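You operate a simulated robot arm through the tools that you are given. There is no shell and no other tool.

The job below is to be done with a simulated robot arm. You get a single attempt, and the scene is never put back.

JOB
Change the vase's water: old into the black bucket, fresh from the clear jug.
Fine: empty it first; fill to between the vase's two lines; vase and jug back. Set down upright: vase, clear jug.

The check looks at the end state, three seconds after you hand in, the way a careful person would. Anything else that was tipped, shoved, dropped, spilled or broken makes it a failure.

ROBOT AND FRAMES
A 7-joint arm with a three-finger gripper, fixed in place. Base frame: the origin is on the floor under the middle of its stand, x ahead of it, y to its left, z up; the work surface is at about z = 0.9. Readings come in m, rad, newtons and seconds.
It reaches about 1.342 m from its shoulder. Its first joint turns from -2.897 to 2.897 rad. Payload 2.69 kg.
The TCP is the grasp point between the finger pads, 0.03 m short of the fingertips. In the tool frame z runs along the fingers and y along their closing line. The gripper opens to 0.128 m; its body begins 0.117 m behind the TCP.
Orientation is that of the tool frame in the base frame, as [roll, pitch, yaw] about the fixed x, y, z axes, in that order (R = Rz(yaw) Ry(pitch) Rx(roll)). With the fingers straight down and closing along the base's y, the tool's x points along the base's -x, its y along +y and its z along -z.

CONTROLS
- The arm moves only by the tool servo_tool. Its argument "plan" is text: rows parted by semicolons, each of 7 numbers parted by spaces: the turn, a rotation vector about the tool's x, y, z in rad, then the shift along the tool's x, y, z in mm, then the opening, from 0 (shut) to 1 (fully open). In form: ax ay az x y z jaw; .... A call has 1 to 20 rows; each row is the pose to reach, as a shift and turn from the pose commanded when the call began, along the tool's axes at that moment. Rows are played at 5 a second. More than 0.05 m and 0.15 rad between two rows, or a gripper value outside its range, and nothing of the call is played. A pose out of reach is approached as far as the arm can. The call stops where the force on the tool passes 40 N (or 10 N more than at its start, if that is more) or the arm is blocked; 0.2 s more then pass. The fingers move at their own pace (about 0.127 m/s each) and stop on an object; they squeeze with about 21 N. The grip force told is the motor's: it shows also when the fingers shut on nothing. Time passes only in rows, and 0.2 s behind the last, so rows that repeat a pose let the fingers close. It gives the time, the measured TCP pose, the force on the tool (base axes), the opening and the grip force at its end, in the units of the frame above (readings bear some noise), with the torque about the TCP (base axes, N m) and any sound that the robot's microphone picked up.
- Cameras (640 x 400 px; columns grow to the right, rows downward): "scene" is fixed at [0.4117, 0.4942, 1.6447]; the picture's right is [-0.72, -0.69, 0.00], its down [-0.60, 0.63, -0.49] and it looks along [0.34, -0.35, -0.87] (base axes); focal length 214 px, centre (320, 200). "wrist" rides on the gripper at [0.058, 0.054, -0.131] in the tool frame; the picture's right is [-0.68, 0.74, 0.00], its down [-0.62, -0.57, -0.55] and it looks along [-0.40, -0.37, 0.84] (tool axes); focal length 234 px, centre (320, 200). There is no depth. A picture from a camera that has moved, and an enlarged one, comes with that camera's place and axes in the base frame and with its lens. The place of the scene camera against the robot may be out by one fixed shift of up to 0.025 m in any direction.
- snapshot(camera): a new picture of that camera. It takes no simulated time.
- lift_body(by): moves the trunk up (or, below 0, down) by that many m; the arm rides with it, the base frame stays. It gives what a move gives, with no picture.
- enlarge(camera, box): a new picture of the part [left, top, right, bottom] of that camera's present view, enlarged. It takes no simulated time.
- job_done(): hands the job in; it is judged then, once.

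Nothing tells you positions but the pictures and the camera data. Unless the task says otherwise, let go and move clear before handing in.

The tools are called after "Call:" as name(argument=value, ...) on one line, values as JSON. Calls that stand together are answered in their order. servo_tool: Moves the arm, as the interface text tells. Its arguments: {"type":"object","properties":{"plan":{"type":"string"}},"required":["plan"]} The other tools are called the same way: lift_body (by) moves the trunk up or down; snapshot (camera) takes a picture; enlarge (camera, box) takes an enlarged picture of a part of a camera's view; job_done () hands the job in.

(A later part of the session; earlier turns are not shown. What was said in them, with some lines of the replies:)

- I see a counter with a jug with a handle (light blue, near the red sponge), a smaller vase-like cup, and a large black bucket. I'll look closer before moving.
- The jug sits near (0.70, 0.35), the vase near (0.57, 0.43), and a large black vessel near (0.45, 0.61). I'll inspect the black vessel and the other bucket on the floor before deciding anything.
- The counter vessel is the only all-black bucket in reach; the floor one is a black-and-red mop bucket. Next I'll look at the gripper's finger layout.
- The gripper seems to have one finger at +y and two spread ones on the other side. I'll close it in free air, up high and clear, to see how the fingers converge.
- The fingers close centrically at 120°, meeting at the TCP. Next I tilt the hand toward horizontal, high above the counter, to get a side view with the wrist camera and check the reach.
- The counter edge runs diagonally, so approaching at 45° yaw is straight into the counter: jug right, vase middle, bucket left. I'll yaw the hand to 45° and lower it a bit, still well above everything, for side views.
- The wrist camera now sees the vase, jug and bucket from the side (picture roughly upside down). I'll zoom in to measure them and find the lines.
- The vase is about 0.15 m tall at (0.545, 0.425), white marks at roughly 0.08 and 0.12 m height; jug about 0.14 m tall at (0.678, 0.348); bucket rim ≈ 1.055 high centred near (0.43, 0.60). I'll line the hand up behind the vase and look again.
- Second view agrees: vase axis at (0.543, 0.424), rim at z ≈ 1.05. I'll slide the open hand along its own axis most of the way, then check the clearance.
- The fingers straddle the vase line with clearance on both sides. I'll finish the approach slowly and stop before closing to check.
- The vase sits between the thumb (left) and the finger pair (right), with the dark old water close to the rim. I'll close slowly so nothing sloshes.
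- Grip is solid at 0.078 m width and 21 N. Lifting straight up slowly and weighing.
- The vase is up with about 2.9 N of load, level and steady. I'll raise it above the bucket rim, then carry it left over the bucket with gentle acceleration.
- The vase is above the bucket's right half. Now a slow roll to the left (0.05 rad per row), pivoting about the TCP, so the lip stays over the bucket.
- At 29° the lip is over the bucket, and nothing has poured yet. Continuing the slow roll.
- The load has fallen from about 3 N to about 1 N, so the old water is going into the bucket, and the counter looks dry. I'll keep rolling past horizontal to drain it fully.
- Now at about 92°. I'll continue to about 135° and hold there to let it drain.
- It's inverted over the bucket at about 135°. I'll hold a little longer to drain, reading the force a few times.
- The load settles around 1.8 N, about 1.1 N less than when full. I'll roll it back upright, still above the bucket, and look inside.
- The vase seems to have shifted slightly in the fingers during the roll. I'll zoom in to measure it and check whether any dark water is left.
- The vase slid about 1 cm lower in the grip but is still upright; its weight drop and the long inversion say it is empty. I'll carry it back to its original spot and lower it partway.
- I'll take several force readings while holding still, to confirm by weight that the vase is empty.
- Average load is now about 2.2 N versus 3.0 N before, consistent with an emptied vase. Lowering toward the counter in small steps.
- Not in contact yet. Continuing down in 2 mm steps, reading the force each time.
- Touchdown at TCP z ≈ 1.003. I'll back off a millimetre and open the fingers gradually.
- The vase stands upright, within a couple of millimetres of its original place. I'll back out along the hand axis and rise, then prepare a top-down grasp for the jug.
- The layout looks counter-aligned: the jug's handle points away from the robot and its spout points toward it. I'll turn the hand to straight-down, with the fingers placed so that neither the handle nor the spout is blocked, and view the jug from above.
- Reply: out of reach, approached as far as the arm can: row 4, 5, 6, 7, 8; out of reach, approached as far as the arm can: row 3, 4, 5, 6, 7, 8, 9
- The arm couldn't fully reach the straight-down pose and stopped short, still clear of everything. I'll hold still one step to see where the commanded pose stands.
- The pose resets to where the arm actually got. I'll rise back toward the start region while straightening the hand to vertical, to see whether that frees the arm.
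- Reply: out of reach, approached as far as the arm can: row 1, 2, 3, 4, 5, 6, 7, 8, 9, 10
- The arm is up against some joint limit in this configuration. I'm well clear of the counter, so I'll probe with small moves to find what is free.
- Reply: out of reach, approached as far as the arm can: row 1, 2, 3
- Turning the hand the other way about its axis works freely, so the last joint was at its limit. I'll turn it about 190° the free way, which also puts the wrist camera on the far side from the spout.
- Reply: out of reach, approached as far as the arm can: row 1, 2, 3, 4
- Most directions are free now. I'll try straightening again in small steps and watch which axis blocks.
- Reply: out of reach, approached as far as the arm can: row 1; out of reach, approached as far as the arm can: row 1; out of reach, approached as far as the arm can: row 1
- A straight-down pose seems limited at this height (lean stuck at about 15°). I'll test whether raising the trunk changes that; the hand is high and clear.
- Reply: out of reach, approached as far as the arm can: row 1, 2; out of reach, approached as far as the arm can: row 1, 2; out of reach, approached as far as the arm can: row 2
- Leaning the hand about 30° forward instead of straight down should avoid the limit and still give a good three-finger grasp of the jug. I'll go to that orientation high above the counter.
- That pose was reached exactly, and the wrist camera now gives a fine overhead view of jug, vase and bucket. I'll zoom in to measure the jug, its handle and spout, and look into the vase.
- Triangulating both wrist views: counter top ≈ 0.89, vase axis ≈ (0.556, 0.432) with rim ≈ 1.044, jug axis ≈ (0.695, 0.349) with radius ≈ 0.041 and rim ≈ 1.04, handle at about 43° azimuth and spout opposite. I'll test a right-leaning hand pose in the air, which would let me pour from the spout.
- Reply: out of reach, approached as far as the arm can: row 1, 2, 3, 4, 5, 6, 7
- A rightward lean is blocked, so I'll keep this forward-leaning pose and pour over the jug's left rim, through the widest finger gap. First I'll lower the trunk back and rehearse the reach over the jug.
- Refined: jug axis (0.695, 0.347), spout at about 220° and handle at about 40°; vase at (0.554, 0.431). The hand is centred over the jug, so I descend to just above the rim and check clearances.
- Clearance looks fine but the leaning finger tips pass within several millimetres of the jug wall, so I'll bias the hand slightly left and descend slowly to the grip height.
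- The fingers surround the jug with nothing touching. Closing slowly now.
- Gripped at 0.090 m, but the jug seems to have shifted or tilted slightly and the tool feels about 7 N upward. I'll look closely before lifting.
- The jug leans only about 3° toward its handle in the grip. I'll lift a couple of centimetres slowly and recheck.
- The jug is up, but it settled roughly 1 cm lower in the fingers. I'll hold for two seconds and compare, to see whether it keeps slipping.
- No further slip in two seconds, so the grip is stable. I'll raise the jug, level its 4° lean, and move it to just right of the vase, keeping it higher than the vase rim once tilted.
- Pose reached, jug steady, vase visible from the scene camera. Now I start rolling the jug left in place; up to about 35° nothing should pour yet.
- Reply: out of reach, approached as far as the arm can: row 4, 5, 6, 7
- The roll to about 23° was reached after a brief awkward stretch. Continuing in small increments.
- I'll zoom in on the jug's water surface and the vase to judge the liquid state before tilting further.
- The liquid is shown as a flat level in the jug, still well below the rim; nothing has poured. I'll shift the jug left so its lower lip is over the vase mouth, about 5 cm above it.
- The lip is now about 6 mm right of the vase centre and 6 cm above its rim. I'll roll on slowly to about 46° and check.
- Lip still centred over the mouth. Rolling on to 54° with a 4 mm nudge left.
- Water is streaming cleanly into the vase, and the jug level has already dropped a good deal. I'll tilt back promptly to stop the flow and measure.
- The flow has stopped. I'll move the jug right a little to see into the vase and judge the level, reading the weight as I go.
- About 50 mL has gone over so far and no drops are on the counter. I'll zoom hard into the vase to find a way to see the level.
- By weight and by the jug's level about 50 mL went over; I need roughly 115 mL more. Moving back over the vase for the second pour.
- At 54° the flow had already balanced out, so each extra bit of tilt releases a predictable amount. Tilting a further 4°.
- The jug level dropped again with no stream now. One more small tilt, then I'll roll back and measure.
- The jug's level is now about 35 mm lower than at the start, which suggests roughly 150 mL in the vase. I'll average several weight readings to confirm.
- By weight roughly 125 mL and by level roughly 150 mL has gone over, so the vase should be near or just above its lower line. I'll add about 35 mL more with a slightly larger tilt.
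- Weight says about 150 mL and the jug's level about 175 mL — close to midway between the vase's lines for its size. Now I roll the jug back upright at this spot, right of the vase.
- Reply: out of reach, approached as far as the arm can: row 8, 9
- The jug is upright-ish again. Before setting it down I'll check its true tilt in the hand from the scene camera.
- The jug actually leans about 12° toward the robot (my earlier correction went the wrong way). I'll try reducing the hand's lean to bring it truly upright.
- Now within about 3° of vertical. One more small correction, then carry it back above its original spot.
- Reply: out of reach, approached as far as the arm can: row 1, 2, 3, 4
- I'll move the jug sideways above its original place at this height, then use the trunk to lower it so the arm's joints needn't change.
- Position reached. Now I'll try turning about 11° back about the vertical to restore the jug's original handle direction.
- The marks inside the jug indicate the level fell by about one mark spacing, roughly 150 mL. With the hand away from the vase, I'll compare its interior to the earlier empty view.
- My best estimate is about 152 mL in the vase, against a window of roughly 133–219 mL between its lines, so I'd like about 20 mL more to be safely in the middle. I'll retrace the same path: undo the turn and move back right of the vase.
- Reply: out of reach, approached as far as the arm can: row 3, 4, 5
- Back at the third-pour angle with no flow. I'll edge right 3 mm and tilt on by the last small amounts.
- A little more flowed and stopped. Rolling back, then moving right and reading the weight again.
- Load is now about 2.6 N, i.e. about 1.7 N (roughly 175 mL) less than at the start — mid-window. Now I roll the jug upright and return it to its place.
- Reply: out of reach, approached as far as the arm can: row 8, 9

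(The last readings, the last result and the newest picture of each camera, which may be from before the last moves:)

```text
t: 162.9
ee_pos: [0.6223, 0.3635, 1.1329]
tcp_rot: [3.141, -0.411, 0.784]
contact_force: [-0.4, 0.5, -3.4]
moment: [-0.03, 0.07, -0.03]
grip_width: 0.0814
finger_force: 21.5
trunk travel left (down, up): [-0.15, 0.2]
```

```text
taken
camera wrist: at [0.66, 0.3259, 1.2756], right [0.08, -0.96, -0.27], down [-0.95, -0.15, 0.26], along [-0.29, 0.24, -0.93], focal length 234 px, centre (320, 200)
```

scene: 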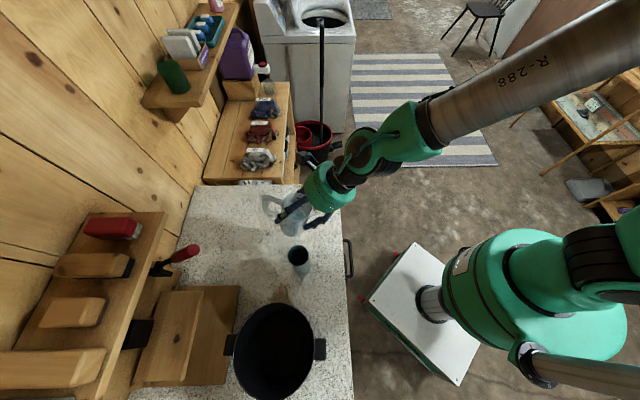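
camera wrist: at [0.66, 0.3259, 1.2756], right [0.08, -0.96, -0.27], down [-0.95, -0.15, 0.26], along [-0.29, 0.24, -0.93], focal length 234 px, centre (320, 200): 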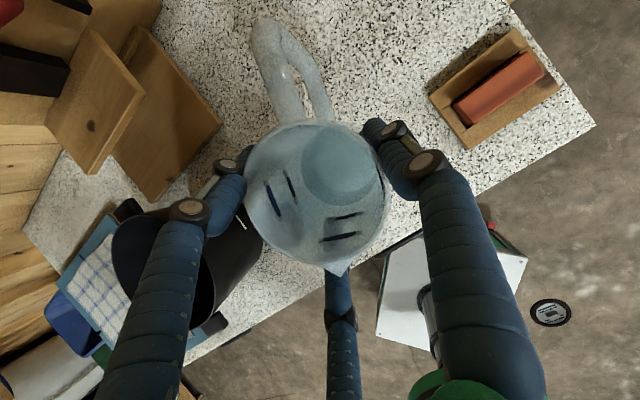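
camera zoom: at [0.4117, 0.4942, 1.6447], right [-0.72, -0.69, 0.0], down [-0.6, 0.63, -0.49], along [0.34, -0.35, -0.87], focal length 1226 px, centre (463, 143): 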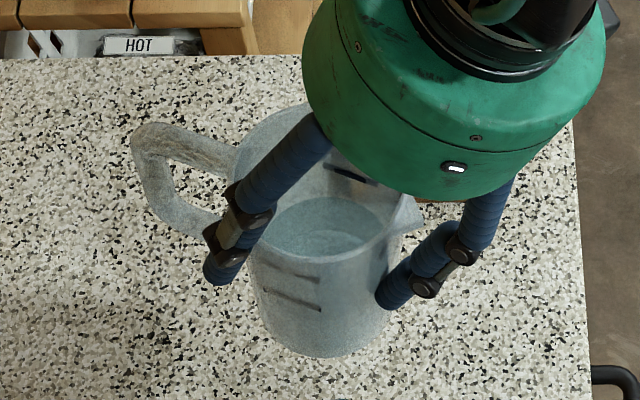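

Moving it back above its original spot and turning to restore the handle direction.

Call:
servo_tool(plan="0 0 0 2 4 1 0; 0 0 0 5 12 2.2 0; 0 0 0 10 23 4.4 0; 0 0 0 15 35 6.7 0; 0 0 0 20 46 8.8 0; 0 0 0 23.3 53 10.2 0; 0 0 0 24.4 55.7 10.7 0; 0.0201 0 -0.0458 24.4 55.7 10.7 0; 0.0402 0 -0.0915 24.4 55.7 10.7 0; 0.0604 0 -0.1373 24.4 55.7 10.7 0; 0.0805 0 -0.183 24.4 55.7 10.7 0; 0.0805 0 -0.183 24.4 55.7 10.7 0")

Call:
snapshot(camera="wrist")

Call:
enlarge(camera="scene", box=[240, 150, 340, 240])

```text
t: 165.5
ee_pos: [0.6808, 0.3435, 1.1319]
tcp_rot: [3.141, -0.414, 0.984]
contact_force: [0.1, 0.8, -2.7]
moment: [-0.04, 0.05, 0.01]
grip_width: 0.0817
finger_force: 20.7
trunk travel left (down, up): [-0.15, 0.2]
```

```text
taken
camera wrist: at [0.7249, 0.3141, 1.2753], right [0.27, -0.92, -0.27], down [-0.91, -0.34, 0.26], along [-0.33, 0.18, -0.93], focal length 234 px, centre (320, 200)
```

wrist: 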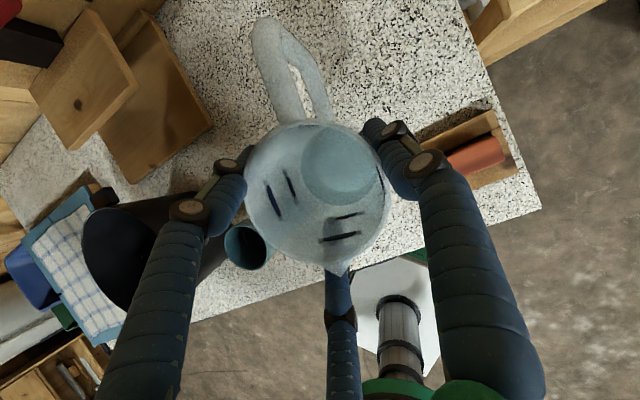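

```text
4.44 times, centred on (290, 195) of scene
camera zoom: at [0.4117, 0.4942, 1.6447], right [-0.72, -0.69, 0.0], down [-0.6, 0.63, -0.49], along [0.34, -0.35, -0.87], focal length 953 px, centre (453, 222)
```

zoom: 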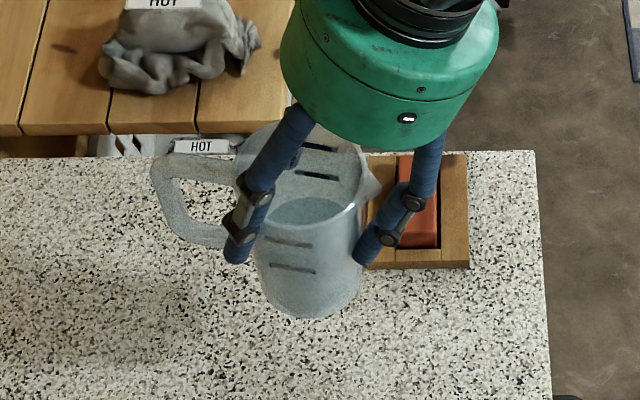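

The jug's base is now right above its original spot. Lowering with the trunk, first most of the way.

Call:
lift_body(by=-0.09)

Call:
snapshot(camera="wrist")

Call:
enlarge(camera="scene", box=[250, 165, 340, 245])

```text
t: 166.7
ee_pos: [0.6798, 0.3434, 1.0419]
tcp_rot: [3.141, -0.413, 0.983]
contact_force: [0.1, -1.3, -2.4]
moment: [-0.05, 0.1, 0.02]
grip_width: 0.0815
finger_force: 20.9
trunk travel left (down, up): [-0.06, 0.29]
```

```text
taken
camera wrist: at [0.7247, 0.3141, 1.1858], right [0.27, -0.92, -0.27], down [-0.91, -0.34, 0.25], along [-0.33, 0.18, -0.93], focal length 234 px, centre (320, 200)
```

wrist: 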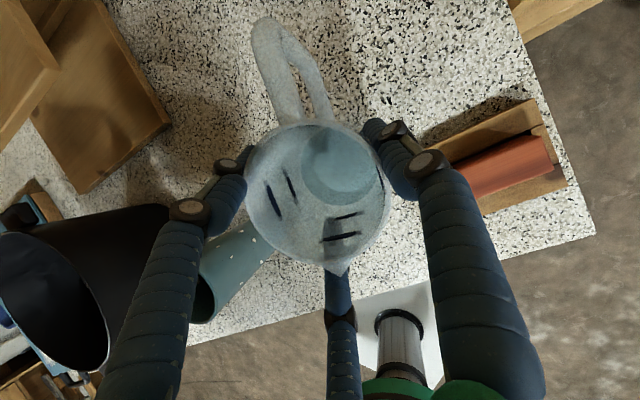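

```text
5.00 times, centred on (295, 205) of scene
camera zoom: at [0.4117, 0.4942, 1.6447], right [-0.72, -0.69, 0.0], down [-0.6, 0.63, -0.49], along [0.34, -0.35, -0.87], focal length 1072 px, centre (445, 175)
```

zoom: 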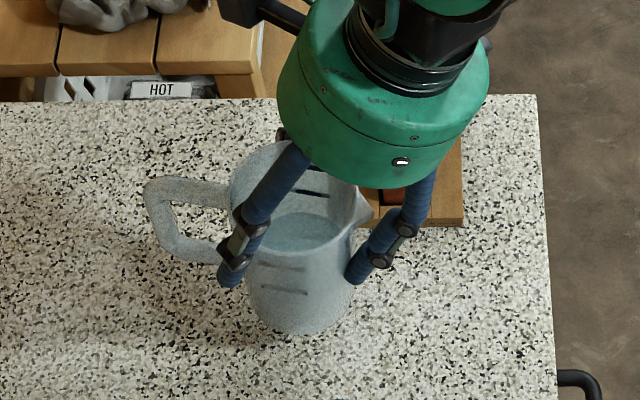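

Call:
lift_body(by=-0.018)

Call:
lift_body(by=-0.004)

Call:
lift_body(by=-0.003)

```text
t: 167.4
ee_pos: [0.6803, 0.343, 1.0243]
tcp_rot: [-3.141, -0.412, 0.986]
contact_force: [-0.1, 0.0, -2.7]
moment: [-0.05, 0.05, -0.01]
grip_width: 0.0812
finger_force: 21.4
trunk travel left (down, up): [-0.042, 0.308]
```

```text
t: 167.9
ee_pos: [0.6797, 0.3429, 1.0194]
tcp_rot: [3.141, -0.414, 0.984]
contact_force: [0.4, -0.7, -3.3]
moment: [-0.04, 0.05, -0.02]
grip_width: 0.0812
finger_force: 20.9
trunk travel left (down, up): [-0.038, 0.312]
```

```text
t: 168.4
ee_pos: [0.6803, 0.3424, 1.0158]
tcp_rot: [3.141, -0.413, 0.985]
contact_force: [-0.1, -0.1, -2.7]
moment: [-0.05, 0.04, 0.01]
grip_width: 0.0812
finger_force: 21.2
trunk travel left (down, up): [-0.035, 0.315]
```

No contact yet; continuing in 2 mm steps.

Call:
lift_body(by=-0.002)

Call:
lift_body(by=-0.002)

Call:
lift_body(by=-0.002)

Call:
enlarge(camera="scene", box=[250, 165, 340, 245])

```text
t: 168.9
ee_pos: [0.6807, 0.3432, 1.0152]
tcp_rot: [-3.141, -0.414, 0.984]
contact_force: [-0.7, -0.7, -3.8]
moment: [-0.01, 0.07, -0.01]
grip_width: 0.0813
finger_force: 21.1
trunk travel left (down, up): [-0.033, 0.317]
```

```text
t: 169.4
ee_pos: [0.6808, 0.3425, 1.0123]
tcp_rot: [-3.141, -0.413, 0.985]
contact_force: [-0.4, -1.2, -2.8]
moment: [-0.05, 0.08, 0.02]
grip_width: 0.0814
finger_force: 21.2
trunk travel left (down, up): [-0.031, 0.319]
```

```text
t: 170.0
ee_pos: [0.6798, 0.3434, 1.0111]
tcp_rot: [3.141, -0.412, 0.984]
contact_force: [0.1, 0.7, -3.3]
moment: [-0.06, 0.05, 0.03]
grip_width: 0.0815
finger_force: 20.9
trunk travel left (down, up): [-0.029, 0.321]
```

```text
5.00 times, centred on (295, 205) of scene
camera zoom: at [0.4117, 0.4942, 1.6447], right [-0.72, -0.69, 0.0], down [-0.6, 0.63, -0.49], along [0.34, -0.35, -0.87], focal length 1072 px, centre (445, 175)
```

zoom: 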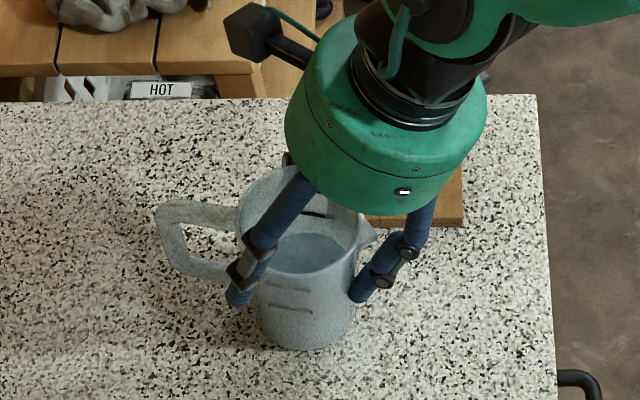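

Call:
lift_body(by=-0.002)

Call:
lift_body(by=-0.002)

Call:
lift_body(by=-0.0015)

```text
t: 170.5
ee_pos: [0.6804, 0.3423, 1.0087]
tcp_rot: [-3.141, -0.413, 0.984]
contact_force: [-1.3, -1.1, 4.9]
moment: [-0.33, 0.36, -0.02]
grip_width: 0.0814
finger_force: 21.3
trunk travel left (down, up): [-0.027, 0.323]
```

```text
t: 171.0
ee_pos: [0.6814, 0.3422, 1.0082]
tcp_rot: [3.14, -0.418, 0.984]
contact_force: [-0.2, 1.3, 15.9]
moment: [-0.36, 0.39, -0.03]
grip_width: 0.0816
finger_force: 21.4
trunk travel left (down, up): [-0.025, 0.325]
```

```text
t: 171.5
ee_pos: [0.6802, 0.3423, 1.0069]
tcp_rot: [3.14, -0.417, 0.984]
contact_force: [5.5, 3.0, 19.9]
moment: [-0.17, -0.2, 0.06]
grip_width: 0.0831
finger_force: 21.1
trunk travel left (down, up): [-0.023, 0.326]
```

Touchdown; pressing slightly has squared the jug to the counter. I'll check its attitude, relieve the pressure a little, then open the fingers gradually.

Call:
lift_body(by=0.0012)

Call:
enlarge(camera="scene", box=[255, 180, 325, 242])

Call:
snapshot(camera="wrist")

```text
t: 172.0
ee_pos: [0.6791, 0.3423, 1.0065]
tcp_rot: [3.141, -0.413, 0.984]
contact_force: [4.8, 0.7, 14.8]
moment: [-0.38, -0.22, 0.11]
grip_width: 0.0831
finger_force: 21.2
trunk travel left (down, up): [-0.025, 0.325]
```

```text
6.45 times, centred on (290, 211) of scene
camera zoom: at [0.4117, 0.4942, 1.6447], right [-0.72, -0.69, 0.0], down [-0.6, 0.63, -0.49], along [0.34, -0.35, -0.87], focal length 1384 px, centre (514, 129)
```

zoom: 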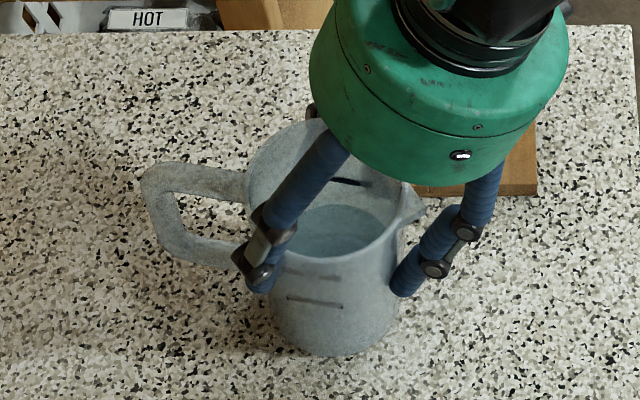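

```text
taken
camera wrist: at [0.7243, 0.3137, 1.1502], right [0.27, -0.92, -0.27], down [-0.91, -0.34, 0.26], along [-0.33, 0.18, -0.93], focal length 234 px, centre (320, 200)
```

wrist: 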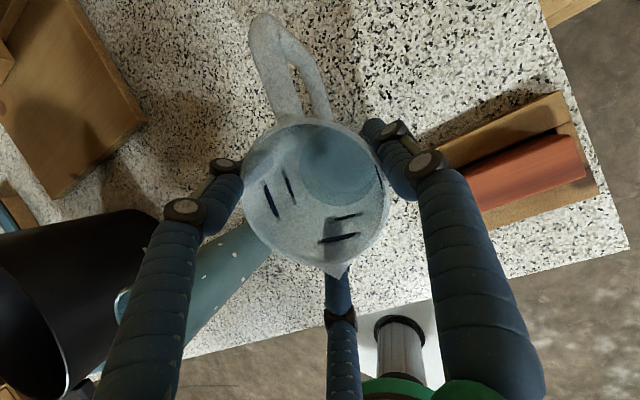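

The base is within a few millimetres of its original spot but the jug still leans about 5° toward the robot on its near edge. I'll ease the pressure and open the fingers very slowly so it settles flat gently between them.

Call:
lift_body(by=0.001)

Call:
servo_tool(plan="0 0 0 0 0 0 0.5; 0 0 0 0 0 0 0.6; 0 0 0 0 0 0 0.63; 0 0 0 0 0 0 0.64; 0 0 0 0 0 0 0.645; 0 0 0 0 0 0 0.65; 0 0 0 0 0 0 0.655; 0 0 0 0 0 0 0.66; 0 0 0 0 0 0 0.665; 0 0 0 0 0 0 0.67; 0 0 0 0 0 0 0.675; 0 0 0 0 0 0 0.68; 0 0 0 0 0 0 0.685; 0 0 0 0 0 0 0.69; 0 0 0 0 0 0 0.695; 0 0 0 0 0 0 0.7; 0 0 0 0 0 0 0.705; 0 0 0 0 0 0 0.71; 0 0 0 0 0 0 0.715; 0 0 0 0 0 0 0.72")

Call:
enlarge(camera="scene", box=[255, 180, 325, 242])

Call:
snapshot(camera="wrist")

```text
t: 172.5
ee_pos: [0.68, 0.3423, 1.0063]
tcp_rot: [-3.141, -0.412, 0.981]
contact_force: [2.2, -2.2, 7.3]
moment: [-0.39, -0.02, 0.08]
grip_width: 0.0832
finger_force: 21.2
trunk travel left (down, up): [-0.026, 0.324]
```

```text
t: 176.7
ee_pos: [0.6808, 0.343, 1.0065]
tcp_rot: [-3.141, -0.413, 0.984]
contact_force: [-0.3, 0.4, 0.0]
moment: [0.01, 0.0, 0.02]
grip_width: 0.0921
finger_force: 0.1
trunk travel left (down, up): [-0.026, 0.324]
```

```text
6.45 times, centred on (290, 211) of scene
camera zoom: at [0.4117, 0.4942, 1.6447], right [-0.72, -0.69, 0.0], down [-0.6, 0.63, -0.49], along [0.34, -0.35, -0.87], focal length 1384 px, centre (514, 129)
```

zoom: 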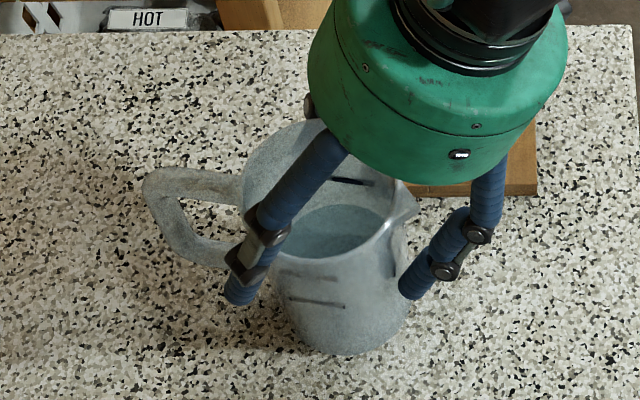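

```text
taken
camera wrist: at [0.7246, 0.3141, 1.1511], right [0.27, -0.92, -0.27], down [-0.91, -0.34, 0.26], along [-0.33, 0.18, -0.93], focal length 234 px, centre (320, 200)
```

wrist: 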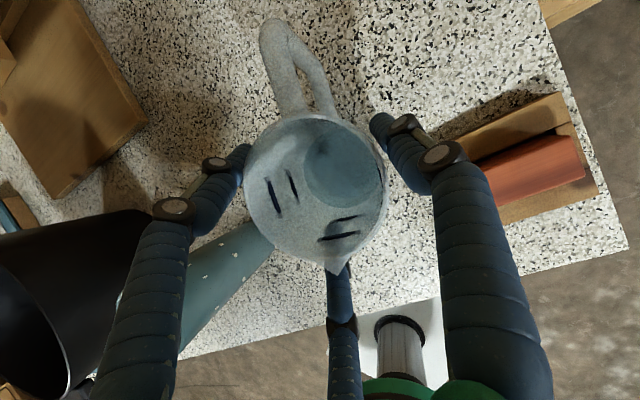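

The fingers carry no load now and the jug stands on its own. I'll open fully, check clearances, then retreat straight up.

Call:
servo_tool(plan="0 0 0 0 0 0 0.76; 0 0 0 0 0 0 0.8; 0 0 0 0 0 0 0.85; 0 0 0 0 0 0 0.9; 0 0 0 0 0 0 0.95; 0 0 0 0 0 0 1; 0 0 0 0 0 0 1")

Call:
snapshot(camera="wrist")

Call:
enlarge(camera="scene", box=[255, 180, 325, 242])

```text
t: 178.3
ee_pos: [0.6791, 0.343, 1.0063]
tcp_rot: [-3.14, -0.414, 0.984]
contact_force: [0.3, -0.2, 0.9]
moment: [0.02, 0.01, 0.03]
grip_width: 0.1278
finger_force: 0.0
trunk travel left (down, up): [-0.026, 0.324]
```

```text
taken
camera wrist: at [0.7246, 0.3141, 1.1511], right [0.27, -0.92, -0.27], down [-0.91, -0.34, 0.26], along [-0.33, 0.18, -0.93], focal length 234 px, centre (320, 200)
```

wrist: 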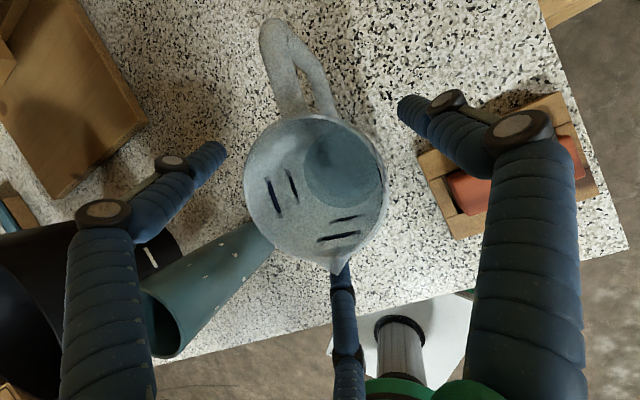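

```text
6.45 times, centred on (290, 211) of scene
camera zoom: at [0.4117, 0.4942, 1.6447], right [-0.72, -0.69, 0.0], down [-0.6, 0.63, -0.49], along [0.34, -0.35, -0.87], focal length 1384 px, centre (514, 129)
```

zoom: 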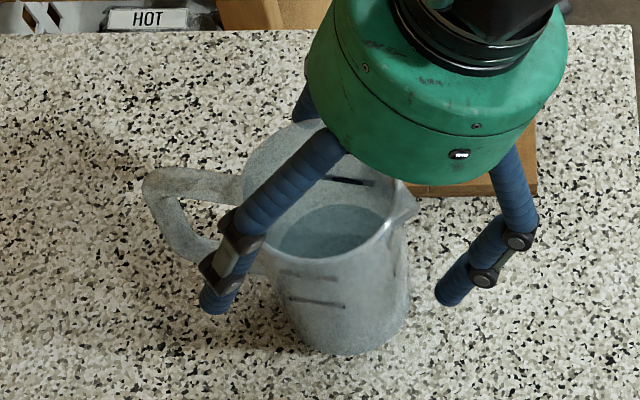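

Fingers are clear of jug and handle. Retreating straight up with the trunk.

Call:
lift_body(by=0.03)

Call:
lift_body(by=0.12)

Call:
snapshot(camera="wrist")

Call:
snapshot(camera="scene")

Call:
enlarge(camera="scene", box=[255, 190, 310, 245])

```text
t: 179.1
ee_pos: [0.6802, 0.3426, 1.0374]
tcp_rot: [-3.14, -0.412, 0.986]
contact_force: [-0.4, 0.3, -0.4]
moment: [-0.01, 0.01, 0.01]
grip_width: 0.1279
finger_force: 0.0
trunk travel left (down, up): [-0.056, 0.294]
```

```text
t: 180.6
ee_pos: [0.6801, 0.3422, 1.1568]
tcp_rot: [-3.141, -0.414, 0.985]
contact_force: [-0.4, 0.2, -0.3]
moment: [0.02, 0.01, 0.0]
grip_width: 0.1281
finger_force: 0.0
trunk travel left (down, up): [-0.176, 0.174]
```

```text
taken
camera wrist: at [0.7247, 0.3141, 1.3006], right [0.27, -0.92, -0.27], down [-0.91, -0.34, 0.26], along [-0.33, 0.18, -0.93], focal length 234 px, centre (320, 200)
```

wrist: 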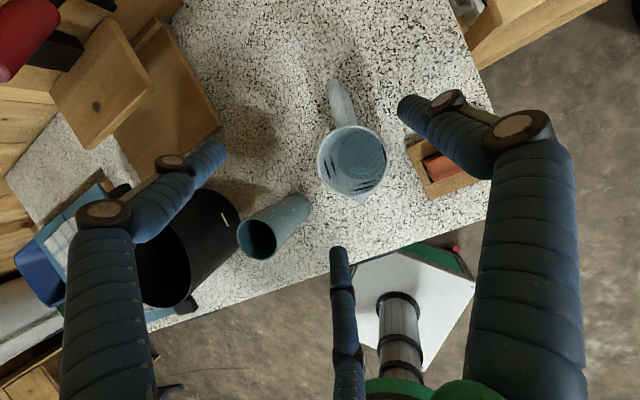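

```text
taken
```

scene: 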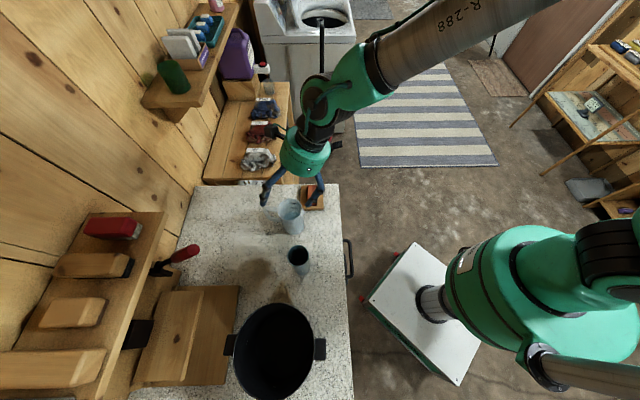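

```text
7.27 times, centred on (282, 218) of scene
camera zoom: at [0.4117, 0.4942, 1.6447], right [-0.72, -0.69, 0.0], down [-0.6, 0.63, -0.49], along [0.34, -0.35, -0.87], focal length 1560 px, centre (593, 73)
```

zoom: 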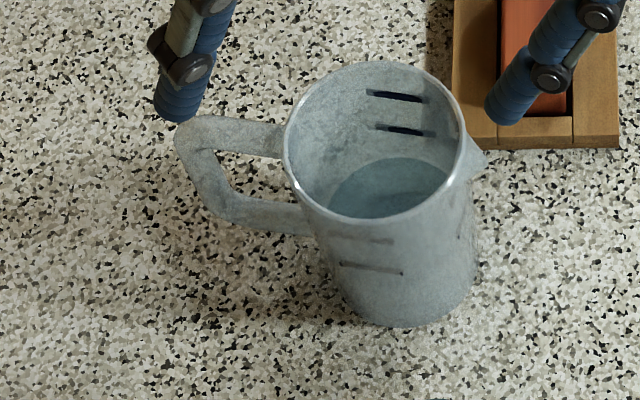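

The jug stands upright, about 1 cm from where it began, and its level has dropped about 38 mm, i.e. roughly 160–165 mL. Now I'll look at the vase and the surroundings.

Call:
enlarge(camera="wrist", box=[225, 185, 325, 270])

Call:
enlarge(camera="scene", box=[280, 235, 320, 285])

Call:
enlarge(camera="scene", box=[160, 170, 400, 400])

```text
4.71 times, centred on (275, 228) of wrist
camera zoom: at [0.7247, 0.3141, 1.3006], right [0.27, -0.92, -0.27], down [-0.91, -0.34, 0.26], along [-0.33, 0.18, -0.93], focal length 1102 px, centre (532, 71)
```

zoom: 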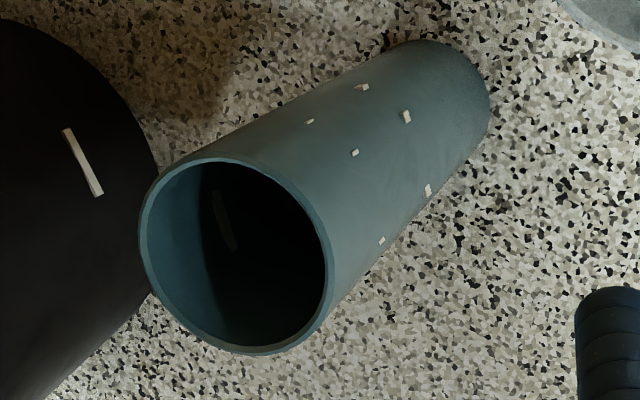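

```text
8.00 times, centred on (300, 260) of scene
camera zoom: at [0.4117, 0.4942, 1.6447], right [-0.72, -0.69, 0.0], down [-0.6, 0.63, -0.49], along [0.34, -0.35, -0.87], focal length 1716 px, centre (480, -280)
```

zoom: 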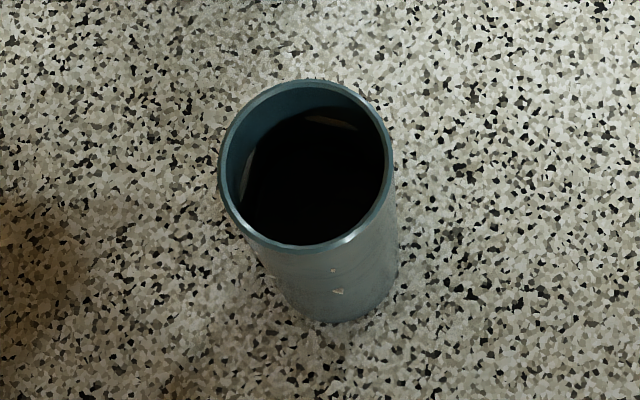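

```text
1.74 times, centred on (280, 285) of scene
camera zoom: at [0.4117, 0.4942, 1.6447], right [-0.72, -0.69, 0.0], down [-0.6, 0.63, -0.49], along [0.34, -0.35, -0.87], focal length 373 px, centre (390, 52)
```

zoom: 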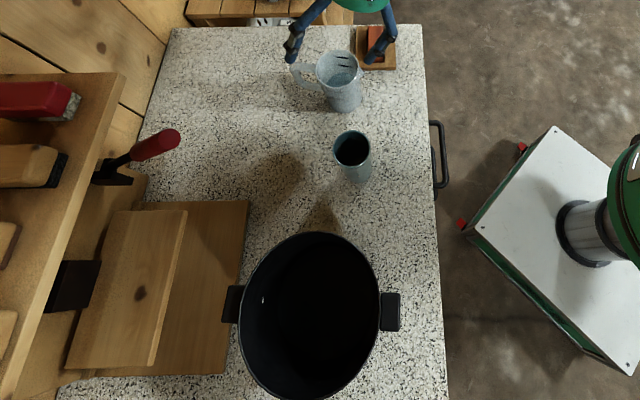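

No spill anywhere. To judge the vase level I'll go back to the high viewpoint from which I earlier saw both inner line marks in the empty vase.

Call:
lift_body(by=0.074)

Call:
servo_tool(plan="0 0 0 -1 -3 -25 1; 0 0 0 -3 -6 -55 1; -0.0134 0.018 0.0305 -4 -10 -85 1; -0.0268 0.036 0.061 -5 -13 -115 1; -0.0403 0.055 0.0915 -7 -16 -145 1; -0.0537 0.073 0.122 -8 -19 -175 1; -0.0671 0.091 0.1525 -9 -22 -205 1; -0.0805 0.109 0.183 -10.6 -25.2 -235 1; -0.0805 0.109 0.183 -10.6 -25.2 -240.6 1; -0.0805 0.109 0.183 -10.6 -25.2 -240.6 1")

Call:
snapshot(camera="wrist")

```text
t: 181.7
ee_pos: [0.6802, 0.3428, 1.2309]
tcp_rot: [-3.141, -0.412, 0.984]
contact_force: [0.0, 0.8, -0.5]
moment: [0.01, 0.01, -0.02]
grip_width: 0.128
finger_force: 0.0
trunk travel left (down, up): [-0.25, 0.1]
```

```text
t: 183.9
ee_pos: [0.6012, 0.2665, 1.4456]
tcp_rot: [-3.128, -0.523, 0.776]
contact_force: [0.9, -0.8, -0.1]
moment: [0.01, -0.01, -0.01]
grip_width: 0.1283
finger_force: 0.0
trunk travel left (down, up): [-0.25, 0.1]
```

```text
taken
camera wrist: at [0.6291, 0.2175, 1.5882], right [0.1, -0.93, -0.35], down [-0.97, -0.17, 0.18], along [-0.22, 0.32, -0.92], focal length 234 px, centre (320, 200)
```

wrist: 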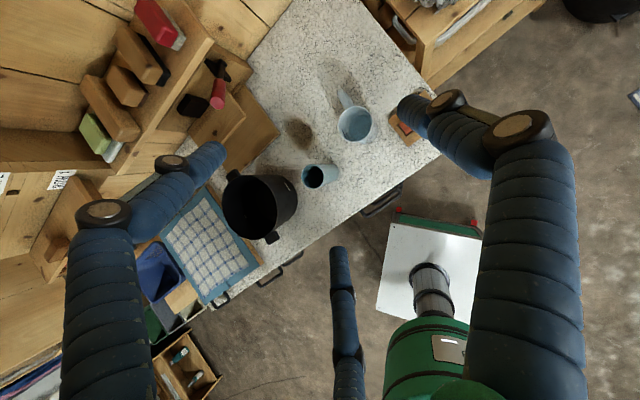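

Call:
enlarge(camera="wrist", box=[295, 155, 345, 195])

Call:
enlarge(camera="wrist", box=[300, 162, 325, 190])

Call:
enlarge(camera="wrist", box=[280, 70, 440, 200])

```text
10.00 times, centred on (320, 175) of wrist
camera zoom: at [0.6291, 0.2175, 1.5882], right [0.1, -0.93, -0.35], down [-0.97, -0.17, 0.18], along [-0.22, 0.32, -0.92], focal length 2342 px, centre (320, 450)
```

zoom: 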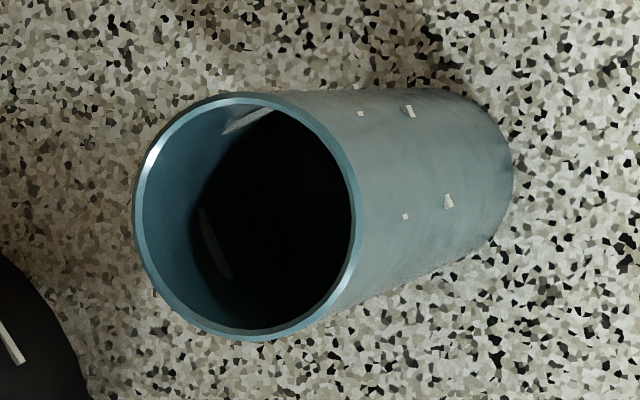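

```text
14.29 times, centred on (312, 176) of wrist
camera zoom: at [0.6291, 0.2175, 1.5882], right [0.1, -0.93, -0.35], down [-0.97, -0.17, 0.18], along [-0.22, 0.32, -0.92], focal length 3345 px, centre (427, 543)
```

zoom: 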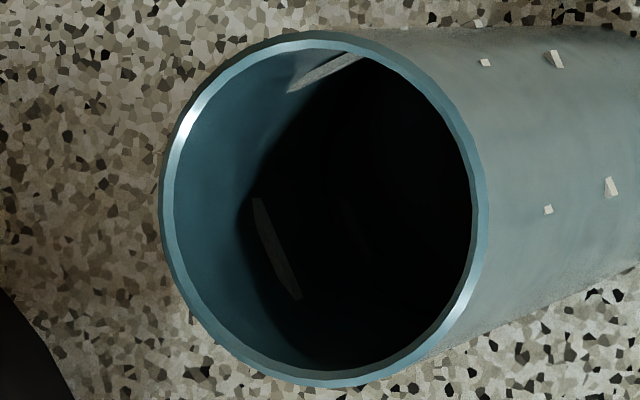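

```text
3.08 times, centred on (360, 135) of wrist
camera zoom: at [0.6291, 0.2175, 1.5882], right [0.1, -0.93, -0.35], down [-0.97, -0.17, 0.18], along [-0.22, 0.32, -0.92], focal length 720 px, centre (197, 400)
```

zoom: 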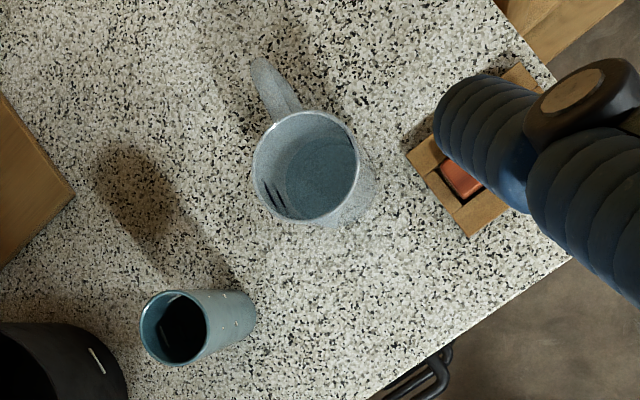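

The upper mark inside the vase is clear while the lower one now shows only faintly, as if under water, so the level appears to lie between the lines. One last look at the whole scene before handing in.

Call:
snapshot(camera="scene")

Call:
enlarge(camera="scene", box=[220, 175, 350, 290])

```text
taken
```

scene: 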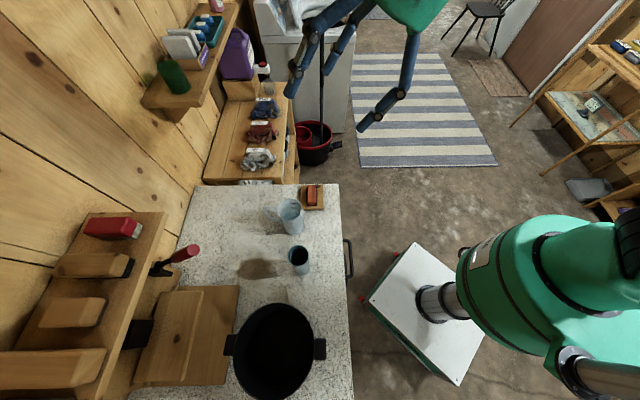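

```text
3.48 times, centred on (285, 232) of scene
camera zoom: at [0.4117, 0.4942, 1.6447], right [-0.72, -0.69, 0.0], down [-0.6, 0.63, -0.49], along [0.34, -0.35, -0.87], focal length 746 px, centre (442, 87)
```

zoom: 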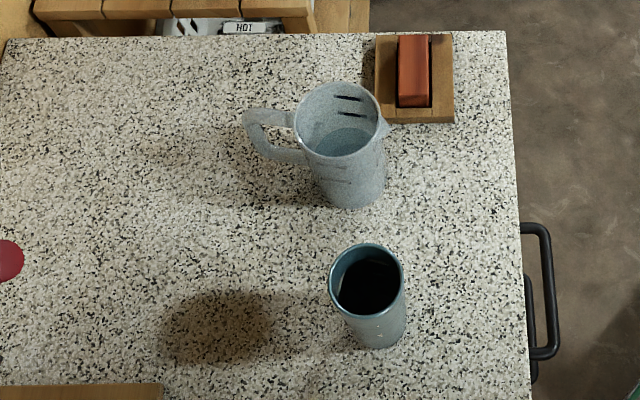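

Everything is in order: the vase stands at its original spot, refilled; the jug is upright about 1 cm from where it stood; the bucket hasn't moved, and the counter is dry (the dark patch is the hand's shadow, visible from the start). Handing in.

Call:
job_done()

```text
The job is handed in.
```

The vase's water is changed and the job is handed in. I could not read the new fill level directly; I judged it from other measurements.

- **Old water:** I held the vase at about 135° over the black bucket on the counter for several seconds. The load dropped by roughly 1 N, so I take it to be empty. The inside is too dark to see.
- **Fresh water:** I estimate 160–175 mL went in from the jug, based on the jug's weight loss and its level drop. I put the space between the vase's lines at about 133–219 mL. From above, the upper line mark is clear and the lower one faint, which fits a level between them.
- **Vase:** it stands upright within a few millimetres of its original spot.
- **Jug:** it stands upright about 1 cm closer to the robot than before, and its handle is turned a few degrees.
- **Everything else:** I saw no spills on the counter, and nothing else was moved. The gripper is empty and clear. The trunk is still raised by 0.1 m.
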